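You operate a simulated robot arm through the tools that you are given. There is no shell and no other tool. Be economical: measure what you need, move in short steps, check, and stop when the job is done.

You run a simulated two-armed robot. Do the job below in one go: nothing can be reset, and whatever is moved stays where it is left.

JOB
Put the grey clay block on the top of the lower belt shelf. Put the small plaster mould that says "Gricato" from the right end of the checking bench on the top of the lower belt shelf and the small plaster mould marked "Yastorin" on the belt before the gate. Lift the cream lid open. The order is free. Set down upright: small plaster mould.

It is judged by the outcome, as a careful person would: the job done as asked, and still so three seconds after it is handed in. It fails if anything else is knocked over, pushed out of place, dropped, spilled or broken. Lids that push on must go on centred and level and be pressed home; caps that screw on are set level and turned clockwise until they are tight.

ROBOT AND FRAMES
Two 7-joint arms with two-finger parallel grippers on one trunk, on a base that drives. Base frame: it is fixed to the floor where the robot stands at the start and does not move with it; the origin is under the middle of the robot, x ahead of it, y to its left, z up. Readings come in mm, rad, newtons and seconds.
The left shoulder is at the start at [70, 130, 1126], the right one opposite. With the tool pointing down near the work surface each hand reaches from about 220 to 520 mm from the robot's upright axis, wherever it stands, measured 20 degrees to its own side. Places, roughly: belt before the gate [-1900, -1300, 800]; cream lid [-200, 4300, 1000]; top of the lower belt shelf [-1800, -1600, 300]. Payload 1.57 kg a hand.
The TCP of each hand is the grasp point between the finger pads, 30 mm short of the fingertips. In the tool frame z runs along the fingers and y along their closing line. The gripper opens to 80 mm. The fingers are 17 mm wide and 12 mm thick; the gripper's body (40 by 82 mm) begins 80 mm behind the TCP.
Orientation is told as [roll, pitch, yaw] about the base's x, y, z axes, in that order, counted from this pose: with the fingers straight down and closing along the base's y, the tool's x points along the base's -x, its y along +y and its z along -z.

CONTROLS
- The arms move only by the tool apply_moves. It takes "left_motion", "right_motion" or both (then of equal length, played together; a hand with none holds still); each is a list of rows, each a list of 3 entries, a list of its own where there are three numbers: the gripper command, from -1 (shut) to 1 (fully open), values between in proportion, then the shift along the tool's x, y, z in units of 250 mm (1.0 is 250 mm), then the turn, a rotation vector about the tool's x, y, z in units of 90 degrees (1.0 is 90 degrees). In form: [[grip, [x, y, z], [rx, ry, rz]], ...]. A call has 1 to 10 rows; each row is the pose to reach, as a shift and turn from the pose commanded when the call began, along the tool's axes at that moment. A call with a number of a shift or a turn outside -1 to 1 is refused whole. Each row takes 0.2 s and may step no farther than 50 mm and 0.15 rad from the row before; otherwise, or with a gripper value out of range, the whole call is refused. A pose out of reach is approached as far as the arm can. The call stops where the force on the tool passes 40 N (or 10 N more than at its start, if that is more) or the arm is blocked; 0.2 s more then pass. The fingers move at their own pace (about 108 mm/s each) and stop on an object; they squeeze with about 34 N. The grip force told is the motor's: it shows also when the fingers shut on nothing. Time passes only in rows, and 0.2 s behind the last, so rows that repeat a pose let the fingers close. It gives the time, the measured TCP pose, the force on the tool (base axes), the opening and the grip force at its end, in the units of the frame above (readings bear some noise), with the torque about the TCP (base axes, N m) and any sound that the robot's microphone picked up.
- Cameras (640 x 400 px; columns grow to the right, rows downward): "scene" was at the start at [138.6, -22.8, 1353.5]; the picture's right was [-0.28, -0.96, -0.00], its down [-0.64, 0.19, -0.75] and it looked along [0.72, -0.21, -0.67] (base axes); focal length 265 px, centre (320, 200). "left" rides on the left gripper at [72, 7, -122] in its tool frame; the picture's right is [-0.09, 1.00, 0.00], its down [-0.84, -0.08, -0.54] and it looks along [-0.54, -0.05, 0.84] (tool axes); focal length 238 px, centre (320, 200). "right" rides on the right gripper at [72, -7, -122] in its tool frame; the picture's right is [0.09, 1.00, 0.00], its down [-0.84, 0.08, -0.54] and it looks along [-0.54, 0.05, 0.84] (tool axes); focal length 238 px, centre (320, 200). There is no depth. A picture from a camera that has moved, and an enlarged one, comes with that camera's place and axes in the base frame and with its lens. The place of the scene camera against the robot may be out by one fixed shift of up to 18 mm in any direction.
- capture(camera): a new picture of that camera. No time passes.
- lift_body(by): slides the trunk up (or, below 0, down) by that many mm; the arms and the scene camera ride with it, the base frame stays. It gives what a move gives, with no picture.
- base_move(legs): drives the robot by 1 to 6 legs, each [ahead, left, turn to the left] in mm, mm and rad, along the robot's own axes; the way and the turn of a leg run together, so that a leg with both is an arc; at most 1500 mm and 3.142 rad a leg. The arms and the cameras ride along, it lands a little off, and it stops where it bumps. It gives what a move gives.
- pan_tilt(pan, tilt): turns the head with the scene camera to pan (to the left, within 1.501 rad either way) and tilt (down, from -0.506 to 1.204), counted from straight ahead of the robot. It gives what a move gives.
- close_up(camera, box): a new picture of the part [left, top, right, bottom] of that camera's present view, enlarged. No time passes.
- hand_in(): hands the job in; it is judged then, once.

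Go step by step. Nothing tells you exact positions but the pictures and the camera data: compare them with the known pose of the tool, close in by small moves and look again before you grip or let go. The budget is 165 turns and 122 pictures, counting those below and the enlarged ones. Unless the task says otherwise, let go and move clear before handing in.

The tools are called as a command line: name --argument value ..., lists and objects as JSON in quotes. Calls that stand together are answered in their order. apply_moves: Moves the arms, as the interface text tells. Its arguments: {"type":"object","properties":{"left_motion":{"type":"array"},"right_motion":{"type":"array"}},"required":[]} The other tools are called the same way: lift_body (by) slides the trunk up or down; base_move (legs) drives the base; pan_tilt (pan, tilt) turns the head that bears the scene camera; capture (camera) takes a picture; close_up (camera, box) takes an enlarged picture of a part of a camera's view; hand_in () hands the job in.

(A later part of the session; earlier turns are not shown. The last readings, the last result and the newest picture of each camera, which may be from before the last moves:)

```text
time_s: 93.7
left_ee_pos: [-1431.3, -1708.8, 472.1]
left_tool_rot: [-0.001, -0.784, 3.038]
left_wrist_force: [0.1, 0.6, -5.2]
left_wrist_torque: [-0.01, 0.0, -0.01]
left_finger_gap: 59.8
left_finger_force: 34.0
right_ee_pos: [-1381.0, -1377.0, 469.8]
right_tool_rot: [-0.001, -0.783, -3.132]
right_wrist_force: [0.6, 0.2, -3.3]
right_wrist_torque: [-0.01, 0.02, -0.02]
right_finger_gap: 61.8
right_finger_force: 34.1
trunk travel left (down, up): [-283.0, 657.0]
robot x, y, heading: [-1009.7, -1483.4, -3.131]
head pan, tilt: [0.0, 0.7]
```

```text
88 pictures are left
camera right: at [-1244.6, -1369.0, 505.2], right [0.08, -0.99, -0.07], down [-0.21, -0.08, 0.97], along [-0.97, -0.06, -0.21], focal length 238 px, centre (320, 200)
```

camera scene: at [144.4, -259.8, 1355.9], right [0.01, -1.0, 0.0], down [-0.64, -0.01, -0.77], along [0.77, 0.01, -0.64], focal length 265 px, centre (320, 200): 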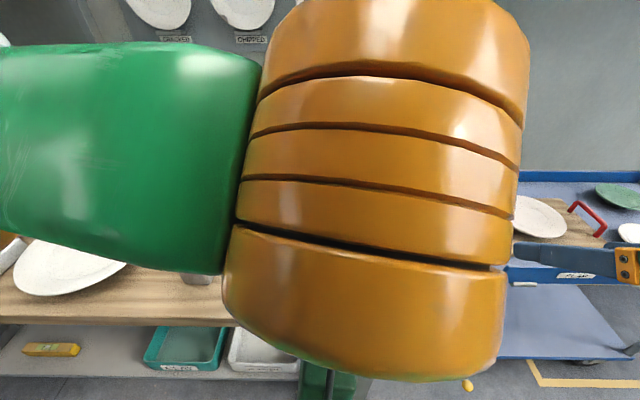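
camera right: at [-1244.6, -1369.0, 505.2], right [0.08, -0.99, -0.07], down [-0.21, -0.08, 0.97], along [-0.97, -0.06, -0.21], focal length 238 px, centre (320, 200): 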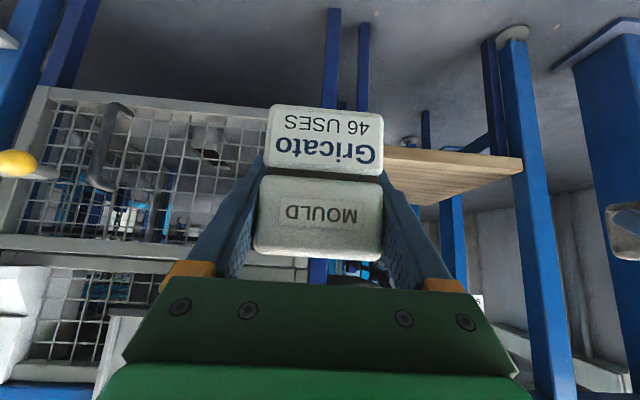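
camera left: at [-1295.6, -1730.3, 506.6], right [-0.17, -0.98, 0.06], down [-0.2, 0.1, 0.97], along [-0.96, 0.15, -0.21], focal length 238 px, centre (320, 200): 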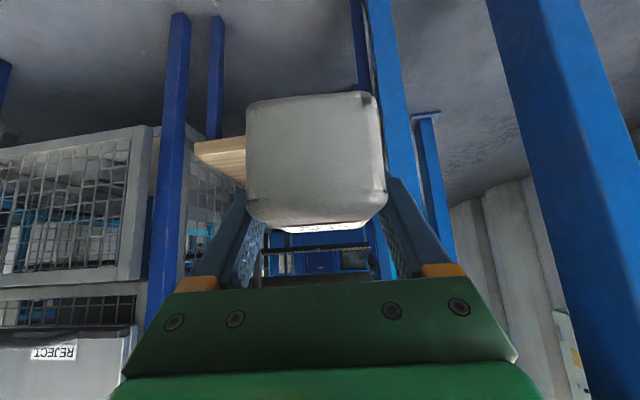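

The shelf front edge is near x≈-1605, z≈348, between legs at y≈-1765 and -1455. I swing the right hand back, up and outward so it stays clear of the cage when I drive in.

apply_moves --right_motion '[[-1, [0, -0.133, -0.141], [0, 0, 0]], [-1, [0, -0.267, -0.283], [0, 0, 0]], [-1, [0, -0.4, -0.424], [0, 0, 0]], [-1, [0, -0.533, -0.565], [0, 0, 0]], [-1, [0, -0.667, -0.707], [0, 0, 0]], [-1, [0, -0.8, -0.848], [0, 0, 0]]]'

pan_tilt --pan 0.3 --tilt 0.3

capture --camera "scene"

capture --camera "right"

```text
time_s: 95.1
left_ee_pos: [-1431.8, -1708.0, 470.9]
left_tool_rot: [-0.002, -0.784, 3.036]
left_wrist_force: [-0.5, 0.2, -4.5]
left_wrist_torque: [-0.04, 0.03, -0.01]
left_finger_gap: 60.1
left_finger_force: 34.0
right_ee_pos: [-1236.6, -1176.6, 617.6]
right_tool_rot: [-0.001, -0.782, -3.128]
right_wrist_force: [0.9, 0.6, -2.2]
right_wrist_torque: [0.05, -0.02, 0.0]
right_finger_gap: 61.7
right_finger_force: 33.4
right hand out of reach, approached as far as the arm can: row 1, 2, 3, 4, 5
trunk travel left (down, up): [-283.0, 657.0]
robot x, y, heading: [-1007.8, -1484.5, -3.131]
head pan, tilt: [0.0, 0.7]
```

```text
time_s: 96.0
left_ee_pos: [-1431.1, -1708.9, 471.9]
left_tool_rot: [-0.003, -0.785, 3.036]
left_wrist_force: [0.4, -0.7, -5.0]
left_wrist_torque: [-0.02, 0.06, -0.01]
left_finger_gap: 59.7
left_finger_force: 33.7
right_ee_pos: [-1238.4, -1178.6, 618.5]
right_tool_rot: [0.0, -0.785, -3.131]
right_wrist_force: [0.2, -0.1, -3.1]
right_wrist_torque: [-0.01, -0.07, 0.0]
right_finger_gap: 61.6
right_finger_force: 34.2
trunk travel left (down, up): [-283.0, 657.0]
robot x, y, heading: [-1005.2, -1483.2, -3.132]
head pan, tilt: [0.3, 0.3]
```

```text
87 pictures are left
camera scene: at [-1137.1, -1510.7, 911.7], right [-0.31, 0.95, 0.0], down [0.28, 0.09, -0.95], along [-0.91, -0.29, -0.3], focal length 265 px, centre (320, 200)
```

scene: 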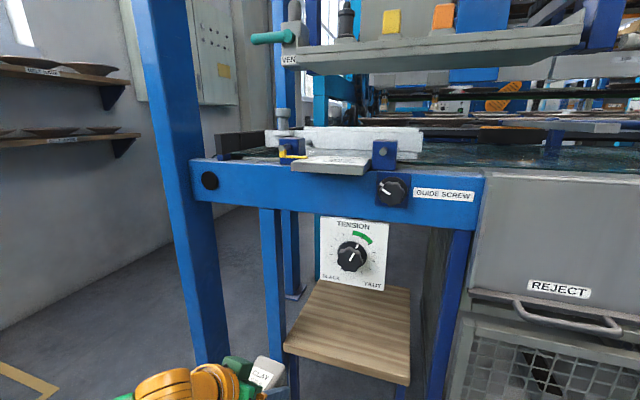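

```text
86 pictures are left
camera right: at [-1101.3, -1169.0, 653.9], right [0.08, -0.99, -0.07], down [-0.21, -0.08, 0.97], along [-0.98, -0.06, -0.21], focal length 238 px, centre (320, 200)
```

right: 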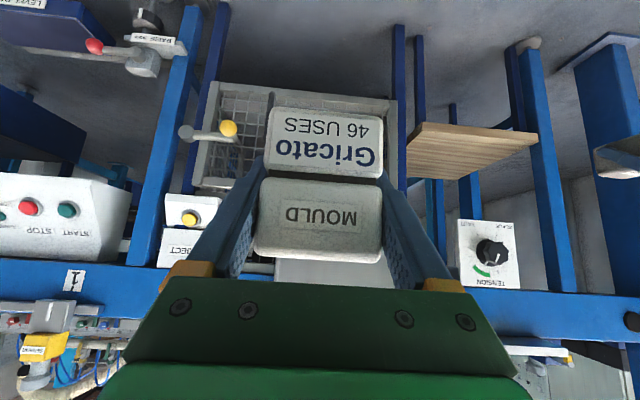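

Triangulated: shelf front edge x≈-1638, top z≈341, y -1771..-1454; panel bottom z≈564 in the same plane. I lower to just above the shelf level, then drive in.

lift_body --by -74

base_move --legs '[[170, -12, 0]]'

capture --camera "left"

capture --camera "scene"

```text
time_s: 97.1
left_ee_pos: [-1432.2, -1708.1, 396.5]
left_tool_rot: [-0.001, -0.784, 3.035]
left_wrist_force: [0.6, 0.2, -4.9]
left_wrist_torque: [0.01, 0.01, 0.01]
left_finger_gap: 60.3
left_finger_force: 33.3
right_ee_pos: [-1237.4, -1177.9, 544.5]
right_tool_rot: [0.001, -0.786, -3.13]
right_wrist_force: [0.0, 0.7, -2.8]
right_wrist_torque: [0.0, 0.0, 0.03]
right_finger_gap: 61.7
right_finger_force: 33.5
trunk travel left (down, up): [-209.0, 731.0]
robot x, y, heading: [-1006.0, -1481.6, -3.132]
head pan, tilt: [0.3, 0.3]
```

```text
time_s: 98.6
left_ee_pos: [-1600.8, -1699.9, 397.3]
left_tool_rot: [-0.003, -0.783, 3.037]
left_wrist_force: [0.8, 0.4, -4.6]
left_wrist_torque: [0.01, 0.02, 0.01]
left_finger_gap: 59.8
left_finger_force: 33.8
right_ee_pos: [-1407.1, -1167.5, 543.5]
right_tool_rot: [0.001, -0.784, -3.13]
right_wrist_force: [0.0, 0.4, -3.2]
right_wrist_torque: [-0.04, -0.01, 0.01]
right_finger_gap: 62.0
right_finger_force: 34.2
trunk travel left (down, up): [-209.0, 731.0]
robot x, y, heading: [-1174.8, -1474.1, -3.13]
head pan, tilt: [0.3, 0.3]
```

```text
85 pictures are left
camera left: at [-1464.4, -1720.8, 432.6], right [-0.17, -0.98, 0.06], down [-0.2, 0.1, 0.97], along [-0.96, 0.15, -0.21], focal length 238 px, centre (320, 200)
```

left: 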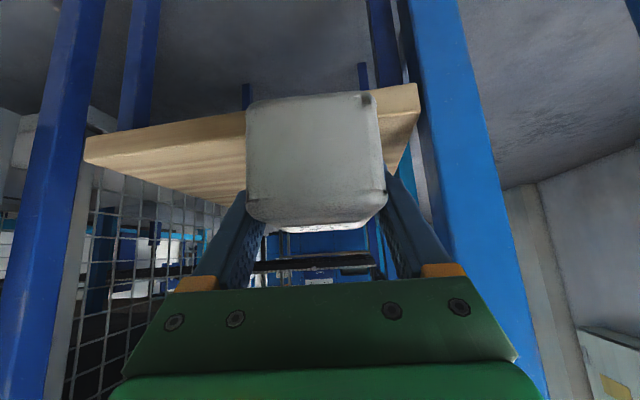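

```text
84 pictures are left
camera scene: at [-1306.1, -1501.3, 837.7], right [-0.31, 0.95, 0.0], down [0.28, 0.09, -0.95], along [-0.91, -0.29, -0.3], focal length 265 px, centre (320, 200)
```

scene: 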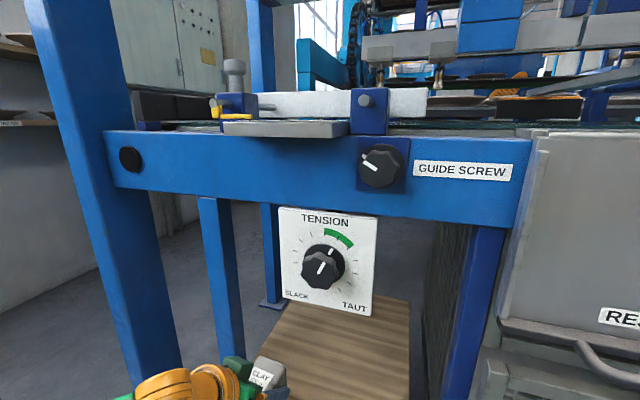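

Clay is lined up; I shift 30 mm right for clearance to the leg and drive the rest in.

base_move --legs '[[0, -30, 0], [88, 0, 0]]'

capture --camera "left"

capture --camera "right"

```text
time_s: 100.1
left_ee_pos: [-1687.4, -1671.5, 396.7]
left_tool_rot: [-0.001, -0.783, 3.038]
left_wrist_force: [-0.1, 0.4, -5.0]
left_wrist_torque: [0.02, 0.03, 0.01]
left_finger_gap: 59.9
left_finger_force: 34.1
right_ee_pos: [-1494.7, -1140.7, 544.7]
right_tool_rot: [0.001, -0.783, -3.127]
right_wrist_force: [0.2, 0.2, -3.2]
right_wrist_torque: [0.01, -0.01, 0.02]
right_finger_gap: 61.8
right_finger_force: 34.2
trunk travel left (down, up): [-209.0, 731.0]
robot x, y, heading: [-1263.2, -1443.4, -3.128]
head pan, tilt: [0.3, 0.3]
```

```text
83 pictures are left
camera left: at [-1551.7, -1692.8, 432.6], right [-0.17, -0.98, 0.06], down [-0.2, 0.1, 0.97], along [-0.97, 0.15, -0.21], focal length 238 px, centre (320, 200)
```

left: 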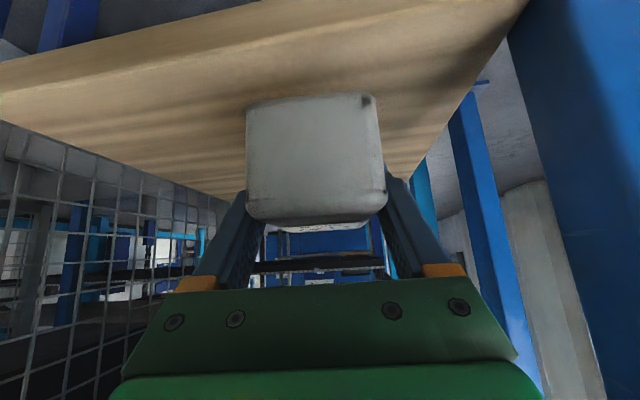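

```text
82 pictures are left
camera right: at [-1358.7, -1131.1, 579.9], right [0.08, -0.99, -0.07], down [-0.21, -0.08, 0.97], along [-0.97, -0.06, -0.21], focal length 238 px, centre (320, 200)
```

right: 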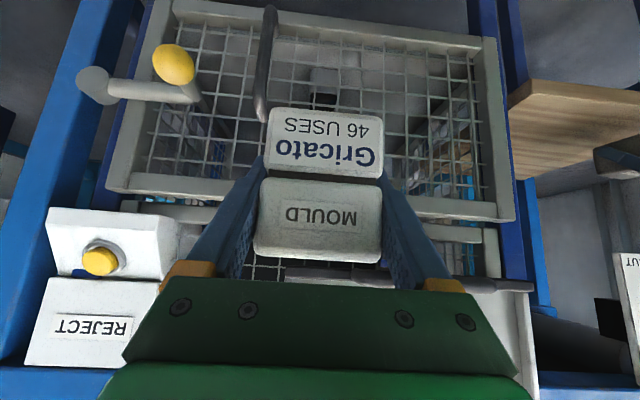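

Clay is over the shelf. Lowering gently with the left arm.

apply_moves --left_motion '[[-1, [0.028, 0, 0.028], [0, 0, 0]], [-1, [0.042, 0, 0.042], [0, 0, 0]], [-1, [0.051, 0, 0.051], [0, 0, 0]]]'

```text
time_s: 100.9
left_ee_pos: [-1688.0, -1671.3, 379.2]
left_tool_rot: [-0.001, -0.784, 3.039]
left_wrist_force: [0.0, -0.8, -4.8]
left_wrist_torque: [0.0, 0.01, 0.0]
left_finger_gap: 60.0
left_finger_force: 34.0
right_ee_pos: [-1494.6, -1137.9, 545.2]
right_tool_rot: [-0.001, -0.783, -3.127]
right_wrist_force: [-0.2, -0.7, -3.8]
right_wrist_torque: [0.02, -0.04, 0.01]
right_finger_gap: 62.0
right_finger_force: 33.6
trunk travel left (down, up): [-209.0, 731.0]
robot x, y, heading: [-1259.0, -1445.2, -3.127]
head pan, tilt: [0.3, 0.3]
```

apply_moves --left_motion '[[-1, [0.006, 0, 0.006], [0, 0, 0]], [-1, [0.012, 0, 0.012], [0, 0, 0]]]'

capture --camera "left"

```text
time_s: 101.5
left_ee_pos: [-1687.4, -1671.3, 374.2]
left_tool_rot: [-0.002, -0.783, 3.041]
left_wrist_force: [0.7, -0.5, -4.5]
left_wrist_torque: [0.02, 0.02, -0.03]
left_finger_gap: 59.7
left_finger_force: 34.4
right_ee_pos: [-1495.0, -1139.6, 544.6]
right_tool_rot: [0.0, -0.783, -3.128]
right_wrist_force: [0.5, 0.5, -2.9]
right_wrist_torque: [-0.03, -0.03, 0.02]
right_finger_gap: 62.0
right_finger_force: 33.6
trunk travel left (down, up): [-209.0, 731.0]
robot x, y, heading: [-1263.9, -1447.0, -3.126]
head pan, tilt: [0.3, 0.3]
```

```text
81 pictures are left
camera left: at [-1551.5, -1692.7, 409.7], right [-0.17, -0.98, 0.06], down [-0.2, 0.1, 0.97], along [-0.97, 0.15, -0.21], focal length 238 px, centre (320, 200)
```

left: 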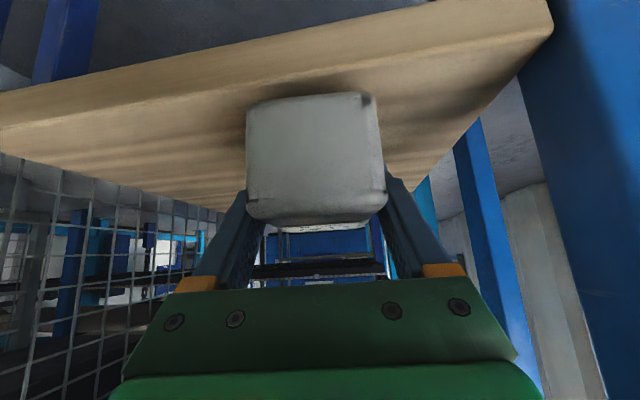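

apply_moves --left_motion '[[-1, [0.008, 0, 0.008], [0, 0, 0]], [-1, [0.016, 0, 0.016], [0, 0, 0]], [-1, [0.023, 0, 0.023], [0, 0, 0]], [-1, [0.03, 0, 0.03], [0, 0, 0]]]'

```text
time_s: 102.5
left_ee_pos: [-1687.1, -1671.3, 364.9]
left_tool_rot: [-0.004, -0.785, 3.038]
left_wrist_force: [-1.0, 0.2, -4.0]
left_wrist_torque: [-0.01, 0.06, 0.01]
left_finger_gap: 60.0
left_finger_force: 33.7
right_ee_pos: [-1495.5, -1140.0, 545.2]
right_tool_rot: [0.0, -0.784, -3.127]
right_wrist_force: [-0.2, 0.4, -2.5]
right_wrist_torque: [0.0, 0.01, 0.01]
right_finger_gap: 62.0
right_finger_force: 34.1
trunk travel left (down, up): [-209.0, 731.0]
robot x, y, heading: [-1264.8, -1442.5, -3.126]
head pan, tilt: [0.3, 0.3]
```

apply_moves --left_motion '[[-1, [0.005, 0, 0.005], [0, 0, 0]], [-1, [0.01, 0, 0.01], [0, 0, 0]], [-1, [0.015, 0, 0.015], [0, 0, 0]], [-1, [0.02, 0, 0.02], [0, 0, 0]]]'

capture --camera "left"

```text
time_s: 103.5
left_ee_pos: [-1687.5, -1671.3, 363.0]
left_tool_rot: [0.008, -0.798, 3.032]
left_wrist_force: [-6.5, -1.7, 33.7]
left_wrist_torque: [0.28, -0.51, 0.04]
left_finger_gap: 59.9
left_finger_force: 33.9
right_ee_pos: [-1492.2, -1138.4, 545.9]
right_tool_rot: [0.004, -0.791, -3.133]
right_wrist_force: [-0.5, 0.1, -3.1]
right_wrist_torque: [0.03, -0.04, -0.01]
right_finger_gap: 61.9
right_finger_force: 34.3
trunk travel left (down, up): [-209.0, 731.0]
robot x, y, heading: [-1263.6, -1446.7, -3.129]
head pan, tilt: [0.3, 0.3]
```

```text
80 pictures are left
camera left: at [-1551.0, -1693.0, 396.6], right [-0.17, -0.98, 0.07], down [-0.19, 0.1, 0.98], along [-0.97, 0.15, -0.2], focal length 238 px, centre (320, 200)
```

left: 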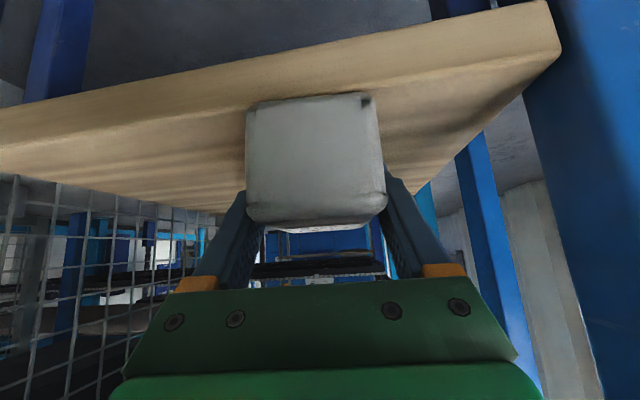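

Contact with the shelf. I relieve the pressure, open, and retreat along the tool axis.

apply_moves --left_motion '[[-1, [-0.01, 0, -0.01], [0, 0, 0]], [1, [-0.01, 0, -0.01], [0, 0, 0]], [1, [-0.01, 0, -0.01], [0, 0, 0]], [1, [-0.01, 0, -0.07], [0, 0, 0]], [1, [-0.01, 0, -0.17], [0, 0, 0]], [1, [-0.01, 0, -0.3], [0, 0, 0]]]'

capture --camera "left"

```text
time_s: 104.9
left_ee_pos: [-1636.3, -1676.6, 412.4]
left_tool_rot: [0.0, -0.783, 3.038]
left_wrist_force: [0.3, 0.8, -0.2]
left_wrist_torque: [-0.03, 0.02, 0.0]
left_finger_gap: 80.0
left_finger_force: 0.0
right_ee_pos: [-1494.7, -1138.6, 544.9]
right_tool_rot: [0.0, -0.784, -3.13]
right_wrist_force: [-0.7, -0.1, -1.2]
right_wrist_torque: [0.01, -0.03, -0.02]
right_finger_gap: 61.6
right_finger_force: 34.2
trunk travel left (down, up): [-209.0, 731.0]
robot x, y, heading: [-1258.4, -1444.2, -3.125]
head pan, tilt: [0.3, 0.3]
```

```text
79 pictures are left
camera left: at [-1500.8, -1699.3, 447.8], right [-0.17, -0.98, 0.06], down [-0.2, 0.1, 0.97], along [-0.96, 0.15, -0.22], focal length 238 px, centre (320, 200)
```

left: 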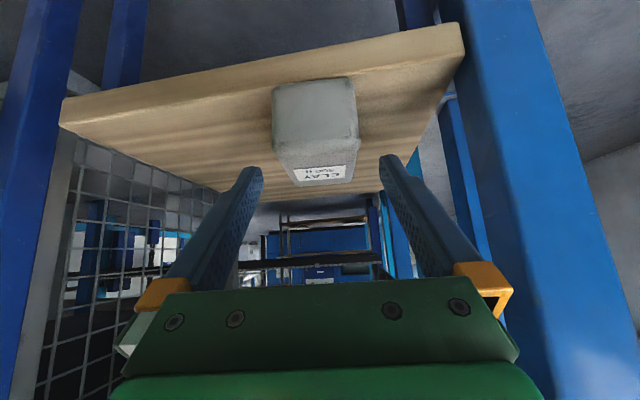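

Clay is on the shelf. I back out, return the left hand to vertical and tucked, and extend the right hand with Gricato.

base_move --legs '[[-320, 0, 0]]'

apply_moves --left_motion '[[1, [0.012, -0.018, -0.077], [0, 0.071, 0]], [1, [0.024, -0.037, -0.153], [0, 0.143, 0]], [1, [0.036, -0.055, -0.23], [0, 0.214, 0]], [1, [0.048, -0.073, -0.306], [0, 0.286, 0]], [1, [0.06, -0.09, -0.383], [0, 0.357, 0]], [1, [0.072, -0.11, -0.46], [0, 0.429, 0]], [1, [0.084, -0.128, -0.536], [0, 0.5, 0]]]' --right_motion '[[-1, [-0.044, 0.111, 0.121], [0, 0, 0]], [-1, [-0.088, 0.223, 0.241], [0, 0, 0]], [-1, [-0.132, 0.334, 0.362], [0, 0, 0]], [-1, [-0.176, 0.446, 0.483], [0, 0, 0]], [-1, [-0.22, 0.557, 0.604], [0, 0, 0]], [-1, [-0.264, 0.669, 0.724], [0, 0, 0]], [-1, [-0.308, 0.78, 0.845], [0, 0, 0]]]'

```text
time_s: 107.0
left_ee_pos: [-1317.9, -1673.8, 412.7]
left_tool_rot: [0.0, -0.784, 3.042]
left_wrist_force: [0.2, 0.1, 1.2]
left_wrist_torque: [0.0, -0.01, -0.01]
left_finger_gap: 80.0
left_finger_force: 0.0
right_ee_pos: [-1176.2, -1135.2, 543.9]
right_tool_rot: [0.0, -0.784, -3.127]
right_wrist_force: [0.4, 0.2, -2.2]
right_wrist_torque: [0.02, -0.03, 0.01]
right_finger_gap: 62.0
right_finger_force: 33.9
trunk travel left (down, up): [-209.0, 731.0]
robot x, y, heading: [-943.4, -1438.2, -3.119]
head pan, tilt: [0.3, 0.3]
```

```text
time_s: 108.6
left_ee_pos: [-1202.2, -1652.8, 490.5]
left_tool_rot: [-0.001, 0.005, 3.042]
left_wrist_force: [0.1, 0.5, 0.0]
left_wrist_torque: [-0.01, -0.04, 0.0]
left_finger_gap: 80.1
left_finger_force: 0.0
right_ee_pos: [-1377.1, -1333.1, 449.5]
right_tool_rot: [0.0, -0.787, -3.125]
right_wrist_force: [-0.2, 0.6, -3.0]
right_wrist_torque: [0.0, 0.01, 0.0]
right_finger_gap: 62.0
right_finger_force: 34.1
right hand out of reach, approached as far as the arm can: row 1, 2, 3, 4, 5
trunk travel left (down, up): [-209.0, 731.0]
robot x, y, heading: [-943.3, -1436.6, -3.127]
head pan, tilt: [0.3, 0.3]
```

lift_body --by -64

base_move --legs '[[0, 225, 0], [215, 0, 0]]'

capture --camera "right"

```text
time_s: 109.7
left_ee_pos: [-1204.5, -1652.3, 424.9]
left_tool_rot: [-0.001, 0.0, 3.041]
left_wrist_force: [-0.6, -0.9, -0.5]
left_wrist_torque: [0.01, -0.02, 0.01]
left_finger_gap: 79.7
left_finger_force: 0.0
right_ee_pos: [-1376.7, -1332.9, 386.2]
right_tool_rot: [0.001, -0.785, -3.125]
right_wrist_force: [0.4, -0.1, -2.0]
right_wrist_torque: [0.0, -0.01, 0.01]
right_finger_gap: 61.9
right_finger_force: 34.1
trunk travel left (down, up): [-145.0, 795.0]
robot x, y, heading: [-944.1, -1438.8, -3.123]
head pan, tilt: [0.3, 0.3]
```

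```text
time_s: 112.6
left_ee_pos: [-1416.6, -1879.7, 426.6]
left_tool_rot: [-0.002, 0.002, 3.039]
left_wrist_force: [0.0, 1.2, -0.5]
left_wrist_torque: [0.02, 0.01, -0.02]
left_finger_gap: 80.1
left_finger_force: 0.2
right_ee_pos: [-1588.0, -1560.2, 386.3]
right_tool_rot: [0.0, -0.785, -3.128]
right_wrist_force: [-0.3, 0.4, -3.7]
right_wrist_torque: [-0.01, -0.04, 0.01]
right_finger_gap: 62.0
right_finger_force: 34.0
trunk travel left (down, up): [-145.0, 795.0]
robot x, y, heading: [-1156.1, -1667.3, -3.128]
head pan, tilt: [0.3, 0.3]
```

```text
78 pictures are left
camera right: at [-1451.9, -1551.0, 420.7], right [0.08, -0.99, -0.07], down [-0.21, -0.08, 0.97], along [-0.97, -0.06, -0.21], focal length 238 px, centre (320, 200)
```

right: 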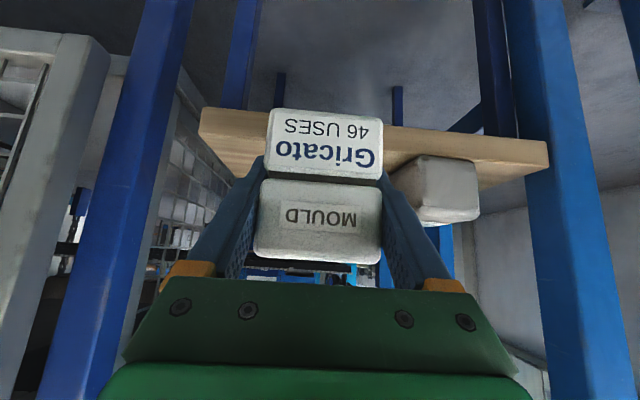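

The way is clear; I drive in the last 100 mm with a slight shift away from the clay.

base_move --legs '[[102, -8, 0]]'

capture --camera "right"

```text
time_s: 113.8
left_ee_pos: [-1515.9, -1874.0, 426.1]
left_tool_rot: [-0.002, 0.0, 3.039]
left_wrist_force: [-0.8, 0.8, 0.2]
left_wrist_torque: [0.01, -0.01, 0.01]
left_finger_gap: 79.9
left_finger_force: 0.1
right_ee_pos: [-1688.0, -1553.3, 384.8]
right_tool_rot: [0.0, -0.787, -3.126]
right_wrist_force: [0.2, 0.5, -3.4]
right_wrist_torque: [0.01, -0.01, -0.02]
right_finger_gap: 61.6
right_finger_force: 33.8
trunk travel left (down, up): [-145.0, 795.0]
robot x, y, heading: [-1253.5, -1659.3, -3.128]
head pan, tilt: [0.3, 0.3]
```

```text
77 pictures are left
camera right: at [-1551.7, -1545.0, 420.7], right [0.08, -0.99, -0.07], down [-0.21, -0.08, 0.97], along [-0.97, -0.06, -0.21], focal length 238 px, centre (320, 200)
```

right: 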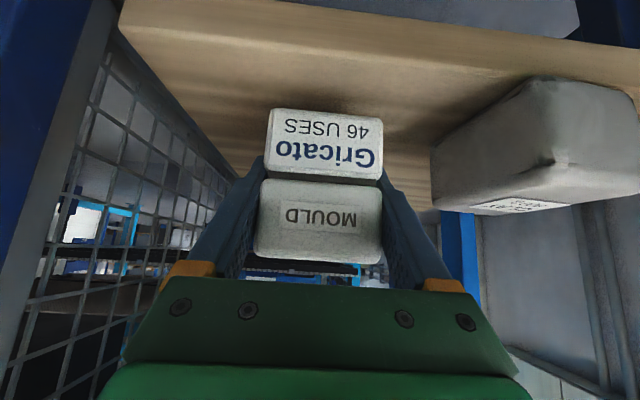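

apply_moves --right_motion '[[-1, [0.015, 0, 0.015], [0, 0, 0]], [-1, [0.03, 0, 0.03], [0, 0, 0]], [-1, [0.035, 0, 0.035], [0, 0, 0]], [-1, [0.04, 0, 0.04], [0, 0, 0]]]'

```text
time_s: 114.8
left_ee_pos: [-1516.2, -1874.4, 426.1]
left_tool_rot: [-0.001, 0.003, 3.041]
left_wrist_force: [0.3, 0.6, -0.2]
left_wrist_torque: [0.0, 0.03, 0.01]
left_finger_gap: 80.0
left_finger_force: 0.0
right_ee_pos: [-1686.4, -1553.6, 370.6]
right_tool_rot: [0.0, -0.785, -3.125]
right_wrist_force: [-0.3, 0.0, -2.3]
right_wrist_torque: [-0.02, -0.02, 0.01]
right_finger_gap: 61.7
right_finger_force: 33.7
trunk travel left (down, up): [-145.0, 795.0]
robot x, y, heading: [-1252.6, -1660.9, -3.124]
head pan, tilt: [0.3, 0.3]
```

apply_moves --right_motion '[[-1, [0.004, 0, 0.004], [0, 0, 0]], [-1, [0.008, 0, 0.008], [0, 0, 0]], [-1, [0.012, 0, 0.012], [0, 0, 0]]]'

```text
time_s: 115.6
left_ee_pos: [-1516.0, -1872.9, 428.5]
left_tool_rot: [-0.001, 0.0, 3.039]
left_wrist_force: [0.0, 0.4, 0.1]
left_wrist_torque: [-0.01, 0.01, 0.0]
left_finger_gap: 80.1
left_finger_force: 0.1
right_ee_pos: [-1688.1, -1553.5, 367.7]
right_tool_rot: [-0.001, -0.788, -3.129]
right_wrist_force: [-1.7, 2.4, 6.4]
right_wrist_torque: [0.3, 0.35, -0.06]
right_finger_gap: 61.8
right_finger_force: 34.1
trunk travel left (down, up): [-145.0, 795.0]
robot x, y, heading: [-1255.1, -1659.4, -3.124]
head pan, tilt: [0.3, 0.3]
```

Light contact. I open and retreat along the tool axis.

apply_moves --right_motion '[[-1, [0, 0, 0], [0, 0, 0]], [1, [0, 0, 0], [0, 0, 0]], [1, [0, 0, 0], [0, 0, 0]], [1, [0, 0, -0.06], [0, 0, 0]], [1, [0, 0, -0.16], [0, 0, 0]], [1, [0, 0, -0.3], [0, 0, 0]]]'

capture --camera "right"

```text
time_s: 117.0
left_ee_pos: [-1515.5, -1875.2, 427.0]
left_tool_rot: [-0.002, 0.002, 3.041]
left_wrist_force: [0.4, 1.4, 0.7]
left_wrist_torque: [-0.03, -0.03, 0.0]
left_finger_gap: 80.0
left_finger_force: 0.0
right_ee_pos: [-1636.9, -1552.8, 419.8]
right_tool_rot: [-0.001, -0.786, -3.126]
right_wrist_force: [0.6, -0.2, -0.3]
right_wrist_torque: [0.01, -0.01, 0.0]
right_finger_gap: 79.8
right_finger_force: 0.1
trunk travel left (down, up): [-145.0, 795.0]
robot x, y, heading: [-1251.5, -1660.9, -3.124]
head pan, tilt: [0.3, 0.3]
```

```text
76 pictures are left
camera right: at [-1500.4, -1545.0, 455.5], right [0.08, -0.99, -0.07], down [-0.21, -0.08, 0.97], along [-0.97, -0.06, -0.21], focal length 238 px, centre (320, 200)
```

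right: 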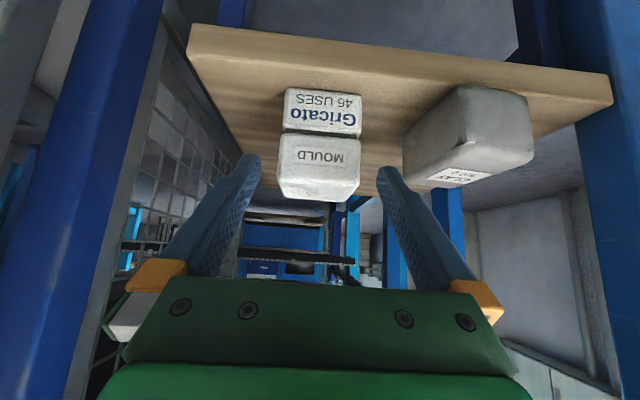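

Gricato stands upright next to the clay. I back out, rise, and take a look at the belt before the gate.

base_move --legs '[[-350, 0, 0]]'

lift_body --by 400

lift_body --by 218

pan_tilt --pan -0.25 --tilt 0.6

capture --camera "scene"

capture --camera "right"

```text
time_s: 119.3
left_ee_pos: [-1156.2, -1868.0, 427.3]
left_tool_rot: [-0.002, 0.001, 3.036]
left_wrist_force: [0.0, 0.3, 1.3]
left_wrist_torque: [0.02, 0.0, 0.01]
left_finger_gap: 80.1
left_finger_force: 0.1
right_ee_pos: [-1275.2, -1547.4, 421.1]
right_tool_rot: [0.0, -0.785, -3.132]
right_wrist_force: [-1.0, 0.4, 0.8]
right_wrist_torque: [-0.01, 0.01, -0.03]
right_finger_gap: 79.9
right_finger_force: 0.0
trunk travel left (down, up): [-145.0, 795.0]
robot x, y, heading: [-896.9, -1657.7, -3.132]
head pan, tilt: [0.3, 0.3]
```

```text
time_s: 123.1
left_ee_pos: [-1155.0, -1867.7, 826.2]
left_tool_rot: [-0.002, 0.001, 3.035]
left_wrist_force: [-0.2, 0.3, 0.1]
left_wrist_torque: [0.0, 0.0, 0.01]
left_finger_gap: 79.8
left_finger_force: 0.1
right_ee_pos: [-1276.4, -1546.7, 820.5]
right_tool_rot: [-0.001, -0.784, -3.132]
right_wrist_force: [-0.5, -0.4, 0.1]
right_wrist_torque: [-0.01, -0.04, 0.0]
right_finger_gap: 80.0
right_finger_force: 0.1
trunk travel left (down, up): [-545.0, 395.0]
robot x, y, heading: [-893.7, -1653.1, -3.13]
head pan, tilt: [0.3, 0.3]
```

```text
time_s: 125.5
left_ee_pos: [-1155.9, -1868.8, 1043.8]
left_tool_rot: [-0.001, 0.001, 3.035]
left_wrist_force: [0.1, 0.1, -0.1]
left_wrist_torque: [0.0, -0.02, -0.02]
left_finger_gap: 79.8
left_finger_force: 0.0
right_ee_pos: [-1275.9, -1546.8, 1037.8]
right_tool_rot: [0.001, -0.786, -3.13]
right_wrist_force: [-0.3, 0.4, -0.7]
right_wrist_torque: [-0.02, -0.01, -0.01]
right_finger_gap: 79.9
right_finger_force: 0.1
trunk travel left (down, up): [-763.0, 177.0]
robot x, y, heading: [-894.1, -1654.0, -3.131]
head pan, tilt: [0.3, 0.3]
```

```text
time_s: 126.4
left_ee_pos: [-1155.1, -1867.6, 1045.7]
left_tool_rot: [-0.001, 0.002, 3.034]
left_wrist_force: [-0.9, 0.5, 0.2]
left_wrist_torque: [0.0, 0.01, -0.05]
left_finger_gap: 80.0
left_finger_force: 0.0
right_ee_pos: [-1276.6, -1547.0, 1037.1]
right_tool_rot: [-0.002, -0.786, -3.131]
right_wrist_force: [-0.6, -0.6, -0.2]
right_wrist_torque: [-0.02, -0.03, -0.01]
right_finger_gap: 80.1
right_finger_force: 0.1
trunk travel left (down, up): [-763.0, 177.0]
robot x, y, heading: [-898.7, -1655.9, -3.132]
head pan, tilt: [-0.25, 0.6]
```

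```text
75 pictures are left
camera scene: at [-1021.7, -1635.0, 1364.5], right [0.23, 0.97, 0.0], down [0.55, -0.13, -0.83], along [-0.8, 0.19, -0.56], focal length 265 px, centre (320, 200)
```

scene: 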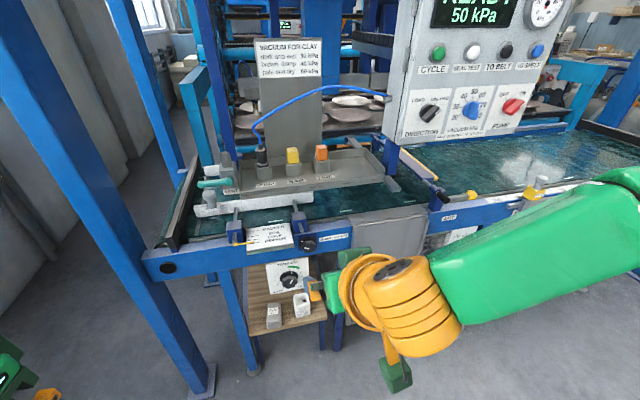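

```text
74 pictures are left
camera right: at [-1139.3, -1538.8, 1073.4], right [0.08, -0.99, -0.07], down [-0.21, -0.08, 0.97], along [-0.98, -0.06, -0.21], focal length 238 px, centre (320, 200)
```

right: 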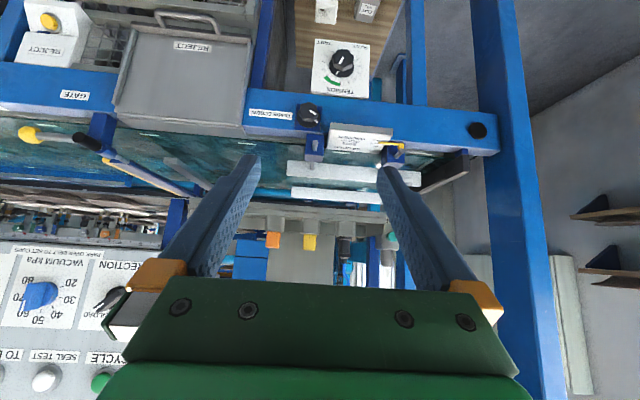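

close_up --camera "scene" --box '[200, 130, 480, 310]'

close_up --camera "right" --box '[0, 60, 400, 240]'

```text
2.22 times, centred on (340, 220) of scene
camera zoom: at [-1021.7, -1635.0, 1364.5], right [0.23, 0.97, 0.0], down [0.55, -0.13, -0.83], along [-0.8, 0.19, -0.56], focal length 589 px, centre (276, 156)
```

zoom: 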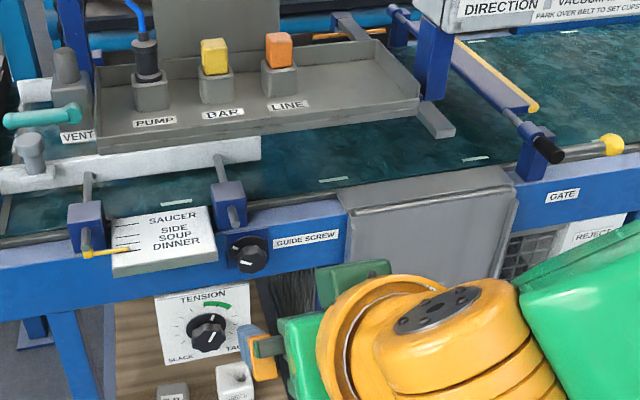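

```text
1.60 times, centred on (200, 150) of right
camera zoom: at [-1139.3, -1538.8, 1073.4], right [0.08, -0.99, -0.07], down [-0.21, -0.08, 0.97], along [-0.98, -0.06, -0.21], focal length 381 px, centre (512, 280)
```

zoom: 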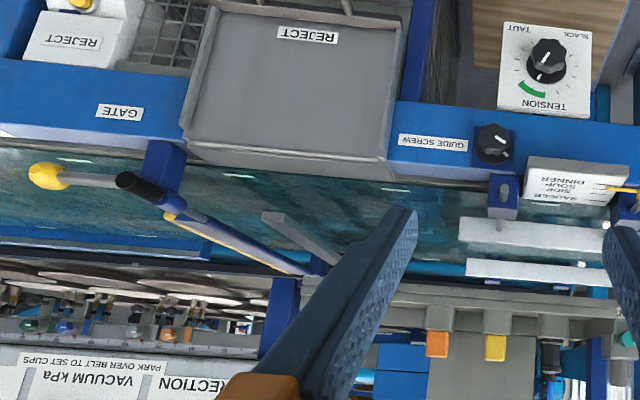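

Belt surface is near z≈815, with the tray overhanging only for y<-1313; I'll set Yastorin at about (-1760,-1245). Now back to the bench for Yastorin.

base_move --legs '[[0, -1395, 0], [0, 0, -3.14], [900, 0, 0]]'

pan_tilt --pan -0.1 --tilt 0.75

capture --camera "right"

capture --camera "scene"

```text
time_s: 145.1
left_ee_pos: [288.0, -74.7, 1045.0]
left_tool_rot: [-0.001, 0.0, -0.141]
left_wrist_force: [0.1, 0.3, 0.4]
left_wrist_torque: [-0.01, 0.03, -0.01]
left_finger_gap: 80.0
left_finger_force: 0.0
right_ee_pos: [398.0, -399.6, 1038.3]
right_tool_rot: [-0.001, -0.785, -0.023]
right_wrist_force: [-0.5, -0.1, 0.0]
right_wrist_torque: [0.02, -0.02, 0.02]
right_finger_gap: 80.0
right_finger_force: 0.0
trunk travel left (down, up): [-763.0, 177.0]
robot x, y, heading: [17.8, -278.6, -0.019]
head pan, tilt: [-0.25, 0.6]
```

```text
time_s: 145.8
left_ee_pos: [289.3, -74.5, 1045.0]
left_tool_rot: [-0.001, 0.002, -0.14]
left_wrist_force: [-0.2, 0.0, 0.4]
left_wrist_torque: [-0.01, 0.02, 0.01]
left_finger_gap: 79.9
left_finger_force: 0.0
right_ee_pos: [398.5, -400.4, 1038.0]
right_tool_rot: [0.001, -0.785, -0.022]
right_wrist_force: [-0.7, 0.5, 0.4]
right_wrist_torque: [-0.01, 0.01, -0.01]
right_finger_gap: 79.9
right_finger_force: 0.1
trunk travel left (down, up): [-763.0, 177.0]
robot x, y, heading: [20.9, -275.4, -0.022]
head pan, tilt: [-0.099, 0.75]
```

```text
71 pictures are left
camera right: at [260.5, -402.7, 1073.4], right [-0.04, 1.0, -0.07], down [0.21, 0.07, 0.97], along [0.98, 0.03, -0.21], focal length 238 px, centre (320, 200)
```

right: 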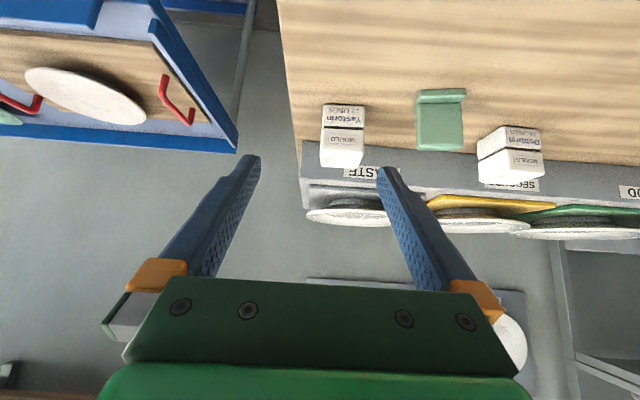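

```text
70 pictures are left
camera scene: at [160.2, -287.5, 1351.6], right [-0.12, -0.99, 0.0], down [-0.68, 0.08, -0.73], along [0.73, -0.09, -0.68], focal length 265 px, centre (320, 200)
```

scene: 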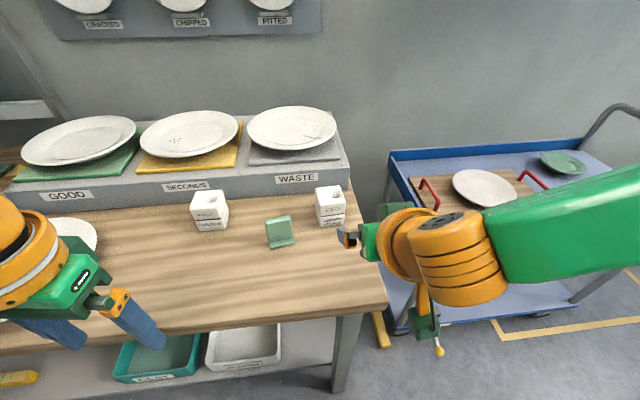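

close_up --camera "right" --box '[290, 80, 490, 200]'

close_up --camera "scene" --box '[250, 160, 400, 260]'

```text
3.20 times, centred on (390, 140) of right
camera zoom: at [260.5, -402.7, 1073.4], right [-0.04, 1.0, -0.07], down [0.21, 0.07, 0.97], along [0.98, 0.03, -0.21], focal length 763 px, centre (96, 392)
```

zoom: 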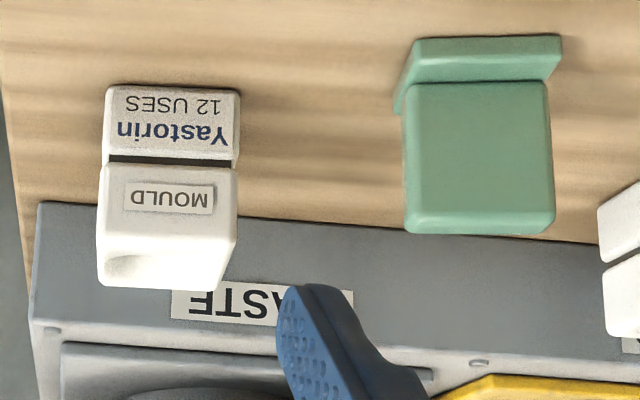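

```text
4.00 times, centred on (325, 210) of scene
camera zoom: at [160.2, -287.5, 1351.6], right [-0.12, -0.99, 0.0], down [-0.68, 0.08, -0.73], along [0.73, -0.09, -0.68], focal length 1060 px, centre (300, 160)
```

zoom: 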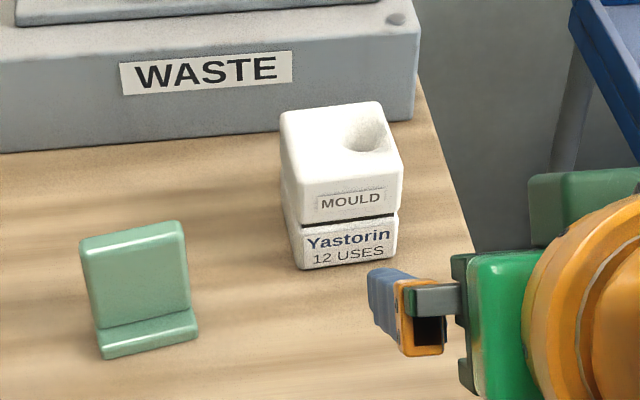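

Yastorin: front face x≈577, centre y≈-366, yaw ≈0.05. I drive in slightly with a small turn, keeping off the bench.

base_move --legs '[[75, 0, 0.07]]'

```text
time_s: 146.8
left_ee_pos: [344.4, -54.5, 1047.2]
left_tool_rot: [0.0, -0.002, -0.068]
left_wrist_force: [-0.9, 0.4, 0.8]
left_wrist_torque: [0.0, -0.05, 0.0]
left_finger_gap: 80.1
left_finger_force: 0.1
right_ee_pos: [476.7, -370.6, 1039.8]
right_tool_rot: [0.001, -0.789, 0.051]
right_wrist_force: [-0.2, 0.0, 0.2]
right_wrist_torque: [-0.02, -0.04, -0.03]
right_finger_gap: 79.8
right_finger_force: 0.0
trunk travel left (down, up): [-763.0, 177.0]
robot x, y, heading: [93.2, -277.0, 0.051]
head pan, tilt: [-0.099, 0.75]
```

apply_moves --right_motion '[[1, [-0.037, 0, 0.143], [0, 0, 0]], [1, [-0.074, -0.004, 0.286], [0, 0, 0]], [1, [-0.11, -0.006, 0.429], [0, 0, 0]], [1, [-0.147, -0.008, 0.571], [0, 0, 0]]]'

capture --camera "right"

```text
time_s: 147.8
left_ee_pos: [349.3, -55.4, 1044.9]
left_tool_rot: [0.001, 0.001, -0.068]
left_wrist_force: [0.1, -1.0, -0.5]
left_wrist_torque: [0.05, -0.01, 0.01]
left_finger_gap: 79.7
left_finger_force: 0.1
right_ee_pos: [601.8, -379.2, 968.4]
right_tool_rot: [0.0, -0.786, 0.049]
right_wrist_force: [0.0, 0.0, 0.6]
right_wrist_torque: [-0.02, 0.03, 0.03]
right_finger_gap: 80.0
right_finger_force: 0.0
right hand out of reach, approached as far as the arm can: row 4
trunk travel left (down, up): [-763.0, 177.0]
robot x, y, heading: [92.3, -277.7, 0.05]
head pan, tilt: [-0.099, 0.75]
```

```text
67 pictures are left
camera right: at [464.3, -391.2, 1003.7], right [-0.11, 0.99, -0.07], down [0.2, 0.09, 0.98], along [0.97, 0.1, -0.21], focal length 238 px, centre (320, 200)
```

right: 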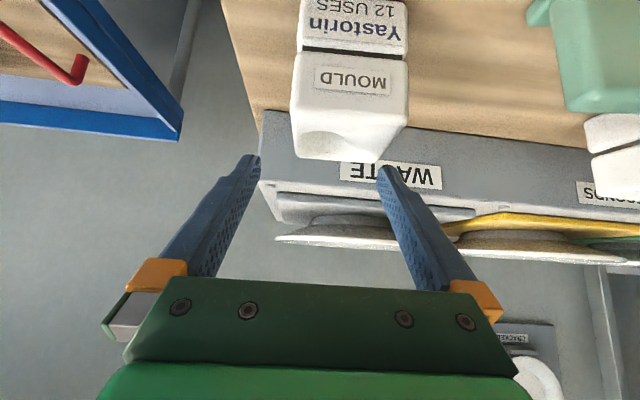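

Just at the reach limit, so I nudge the base 30 mm ahead and correct laterally.

base_move --legs '[[30, 12, 0]]'

```text
time_s: 148.7
left_ee_pos: [372.4, -41.2, 1046.7]
left_tool_rot: [0.002, -0.004, -0.069]
left_wrist_force: [-0.8, -0.8, 0.2]
left_wrist_torque: [0.02, -0.03, 0.01]
left_finger_gap: 79.8
left_finger_force: 0.1
right_ee_pos: [625.3, -365.8, 970.6]
right_tool_rot: [0.004, -0.79, 0.046]
right_wrist_force: [-0.5, -0.5, 1.1]
right_wrist_torque: [0.03, -0.03, 0.03]
right_finger_gap: 80.1
right_finger_force: 0.1
trunk travel left (down, up): [-763.0, 177.0]
robot x, y, heading: [125.2, -263.5, 0.047]
head pan, tilt: [-0.099, 0.75]
```

apply_moves --right_motion '[[1, [0.052, 0, -0.01], [0, 0, 0]], [1, [0.104, 0, -0.02], [0, 0, 0]]]'

capture --camera "right"

```text
time_s: 149.2
left_ee_pos: [376.6, -40.7, 1045.5]
left_tool_rot: [0.0, -0.001, -0.068]
left_wrist_force: [0.4, 0.6, -0.2]
left_wrist_torque: [0.0, -0.02, -0.01]
left_finger_gap: 80.1
left_finger_force: 0.0
right_ee_pos: [609.1, -364.1, 953.4]
right_tool_rot: [0.002, -0.787, 0.05]
right_wrist_force: [-0.5, -0.3, -1.0]
right_wrist_torque: [0.0, 0.0, 0.05]
right_finger_gap: 80.1
right_finger_force: 0.0
trunk travel left (down, up): [-763.0, 177.0]
robot x, y, heading: [124.2, -260.6, 0.05]
head pan, tilt: [-0.099, 0.75]
```

```text
66 pictures are left
camera right: at [470.6, -377.4, 988.6], right [-0.11, 0.99, -0.06], down [0.2, 0.09, 0.98], along [0.97, 0.1, -0.21], focal length 238 px, centre (320, 200)
```

right: 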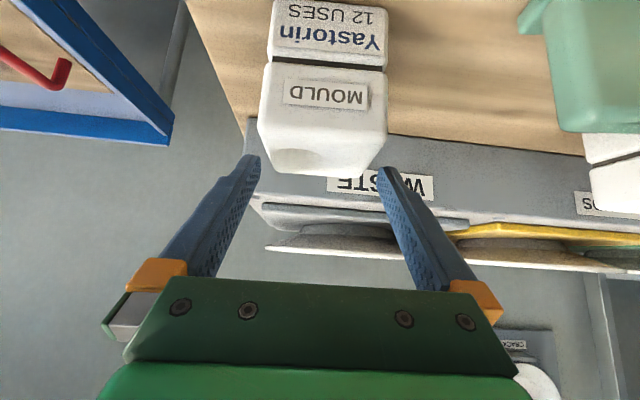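

Centred. Descend and close.

apply_moves --right_motion '[[1, [0.084, 0, 0.07], [0, 0, 0]], [1, [0.167, 0, 0.139], [0, 0, 0]], [-1, [0.167, 0, 0.139], [0, 0, 0]], [-1, [0.167, 0, 0.139], [0, 0, 0]], [-1, [0.167, 0, 0.139], [0, 0, 0]]]'

capture --camera "right"

```text
time_s: 150.4
left_ee_pos: [376.3, -40.4, 1044.8]
left_tool_rot: [-0.001, 0.0, -0.067]
left_wrist_force: [0.1, 0.1, 0.0]
left_wrist_torque: [-0.01, 0.02, 0.04]
left_finger_gap: 79.9
left_finger_force: 0.0
right_ee_pos: [597.0, -381.6, 914.9]
right_tool_rot: [0.0, -0.786, 0.051]
right_wrist_force: [-0.9, 2.5, 3.2]
right_wrist_torque: [-0.08, 0.15, -0.02]
right_finger_gap: 61.8
right_finger_force: 33.8
right hand out of reach, approached as far as the arm can: row 1, 2, 3, 4, 5
trunk travel left (down, up): [-763.0, 177.0]
robot x, y, heading: [125.6, -265.2, 0.052]
head pan, tilt: [-0.099, 0.75]
```

```text
65 pictures are left
camera right: at [459.6, -395.5, 949.8], right [-0.11, 0.99, -0.06], down [0.2, 0.09, 0.98], along [0.97, 0.1, -0.21], focal length 238 px, centre (320, 200)
```

right: 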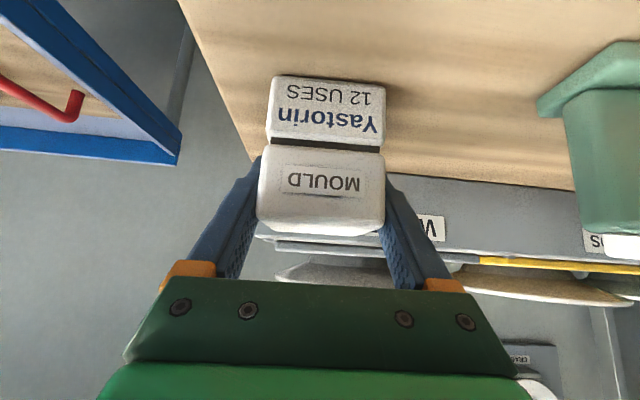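

The arm hit its reach limit at z 915, gripping too high. I open, lower the trunk 17 mm, and grip again.

apply_moves --right_motion '[[1, [0, 0, 0], [0, 0, 0]], [1, [0, 0, 0], [0, 0, 0]]]'

capture --camera "right"

```text
time_s: 151.1
left_ee_pos: [377.0, -40.2, 1044.7]
left_tool_rot: [-0.002, 0.001, -0.068]
left_wrist_force: [-0.4, -0.9, 0.4]
left_wrist_torque: [0.02, 0.0, -0.02]
left_finger_gap: 80.0
left_finger_force: 0.0
right_ee_pos: [596.8, -382.5, 913.5]
right_tool_rot: [0.0, -0.787, 0.047]
right_wrist_force: [-0.1, -0.6, -0.5]
right_wrist_torque: [0.0, 0.03, 0.0]
right_finger_gap: 80.1
right_finger_force: 0.0
trunk travel left (down, up): [-763.0, 177.0]
robot x, y, heading: [126.8, -263.6, 0.05]
head pan, tilt: [-0.099, 0.75]
```

```text
64 pictures are left
camera right: at [460.2, -395.8, 949.5], right [-0.11, 0.99, -0.06], down [0.2, 0.09, 0.98], along [0.97, 0.1, -0.21], focal length 238 px, centre (320, 200)
```

right: 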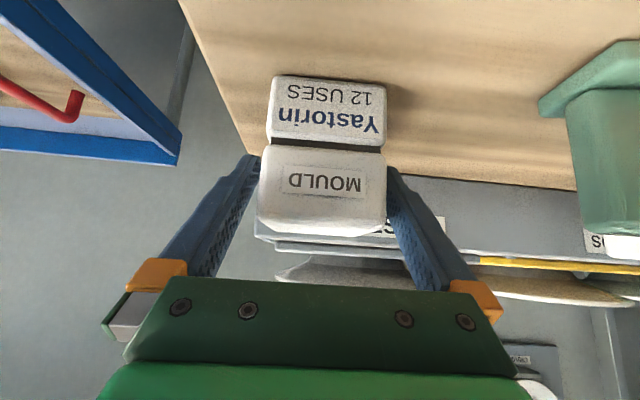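

lift_body --by -15

apply_moves --right_motion '[[-1, [0, 0, 0], [0, 0, 0]], [-1, [0, 0, 0], [0, 0, 0]], [-1, [0, 0, 0], [0, 0, 0]]]'

lift_body --by 60

capture --camera "right"

```text
time_s: 151.7
left_ee_pos: [377.9, -42.2, 1030.2]
left_tool_rot: [-0.003, 0.001, -0.068]
left_wrist_force: [1.0, -0.2, -0.7]
left_wrist_torque: [0.0, 0.01, 0.0]
left_finger_gap: 80.2
left_finger_force: 0.0
right_ee_pos: [598.0, -383.3, 898.6]
right_tool_rot: [0.002, -0.785, 0.049]
right_wrist_force: [-0.3, -0.3, -1.0]
right_wrist_torque: [-0.02, -0.02, 0.02]
right_finger_gap: 79.9
right_finger_force: 0.1
trunk travel left (down, up): [-748.0, 192.0]
robot x, y, heading: [126.3, -261.8, 0.052]
head pan, tilt: [-0.099, 0.75]
```

```text
time_s: 152.5
left_ee_pos: [376.1, -40.7, 1030.4]
left_tool_rot: [-0.003, 0.003, -0.068]
left_wrist_force: [-0.4, 0.5, 0.3]
left_wrist_torque: [0.01, -0.04, 0.02]
left_finger_gap: 80.2
left_finger_force: 0.1
right_ee_pos: [598.0, -382.9, 898.7]
right_tool_rot: [0.001, -0.786, 0.049]
right_wrist_force: [-0.5, -0.1, 0.0]
right_wrist_torque: [-0.05, 0.03, 0.05]
right_finger_gap: 61.6
right_finger_force: 34.5
trunk travel left (down, up): [-748.0, 192.0]
robot x, y, heading: [123.8, -264.0, 0.047]
head pan, tilt: [-0.099, 0.75]
```

```text
time_s: 153.5
left_ee_pos: [378.0, -40.6, 1089.4]
left_tool_rot: [-0.003, 0.003, -0.067]
left_wrist_force: [0.0, -0.6, -0.2]
left_wrist_torque: [-0.04, 0.0, 0.02]
left_finger_gap: 80.0
left_finger_force: 0.0
right_ee_pos: [597.8, -381.3, 958.6]
right_tool_rot: [0.002, -0.785, 0.049]
right_wrist_force: [0.0, 0.2, -3.7]
right_wrist_torque: [-0.01, -0.02, -0.04]
right_finger_gap: 61.6
right_finger_force: 33.6
trunk travel left (down, up): [-808.0, 132.0]
robot x, y, heading: [123.9, -262.7, 0.048]
head pan, tilt: [-0.099, 0.75]
```

```text
63 pictures are left
camera right: at [461.2, -396.0, 994.1], right [-0.11, 0.99, -0.06], down [0.21, 0.09, 0.97], along [0.97, 0.1, -0.21], focal length 238 px, centre (320, 200)
```

right: 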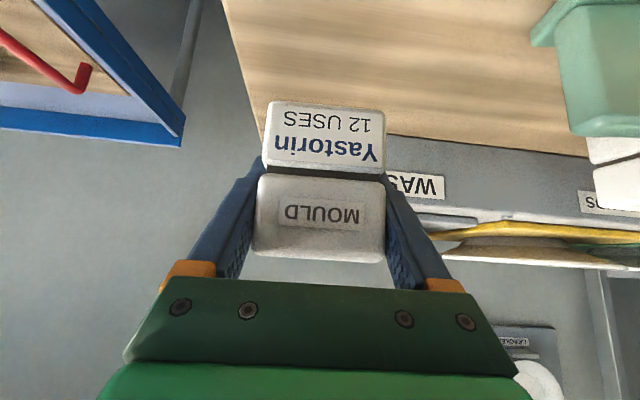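

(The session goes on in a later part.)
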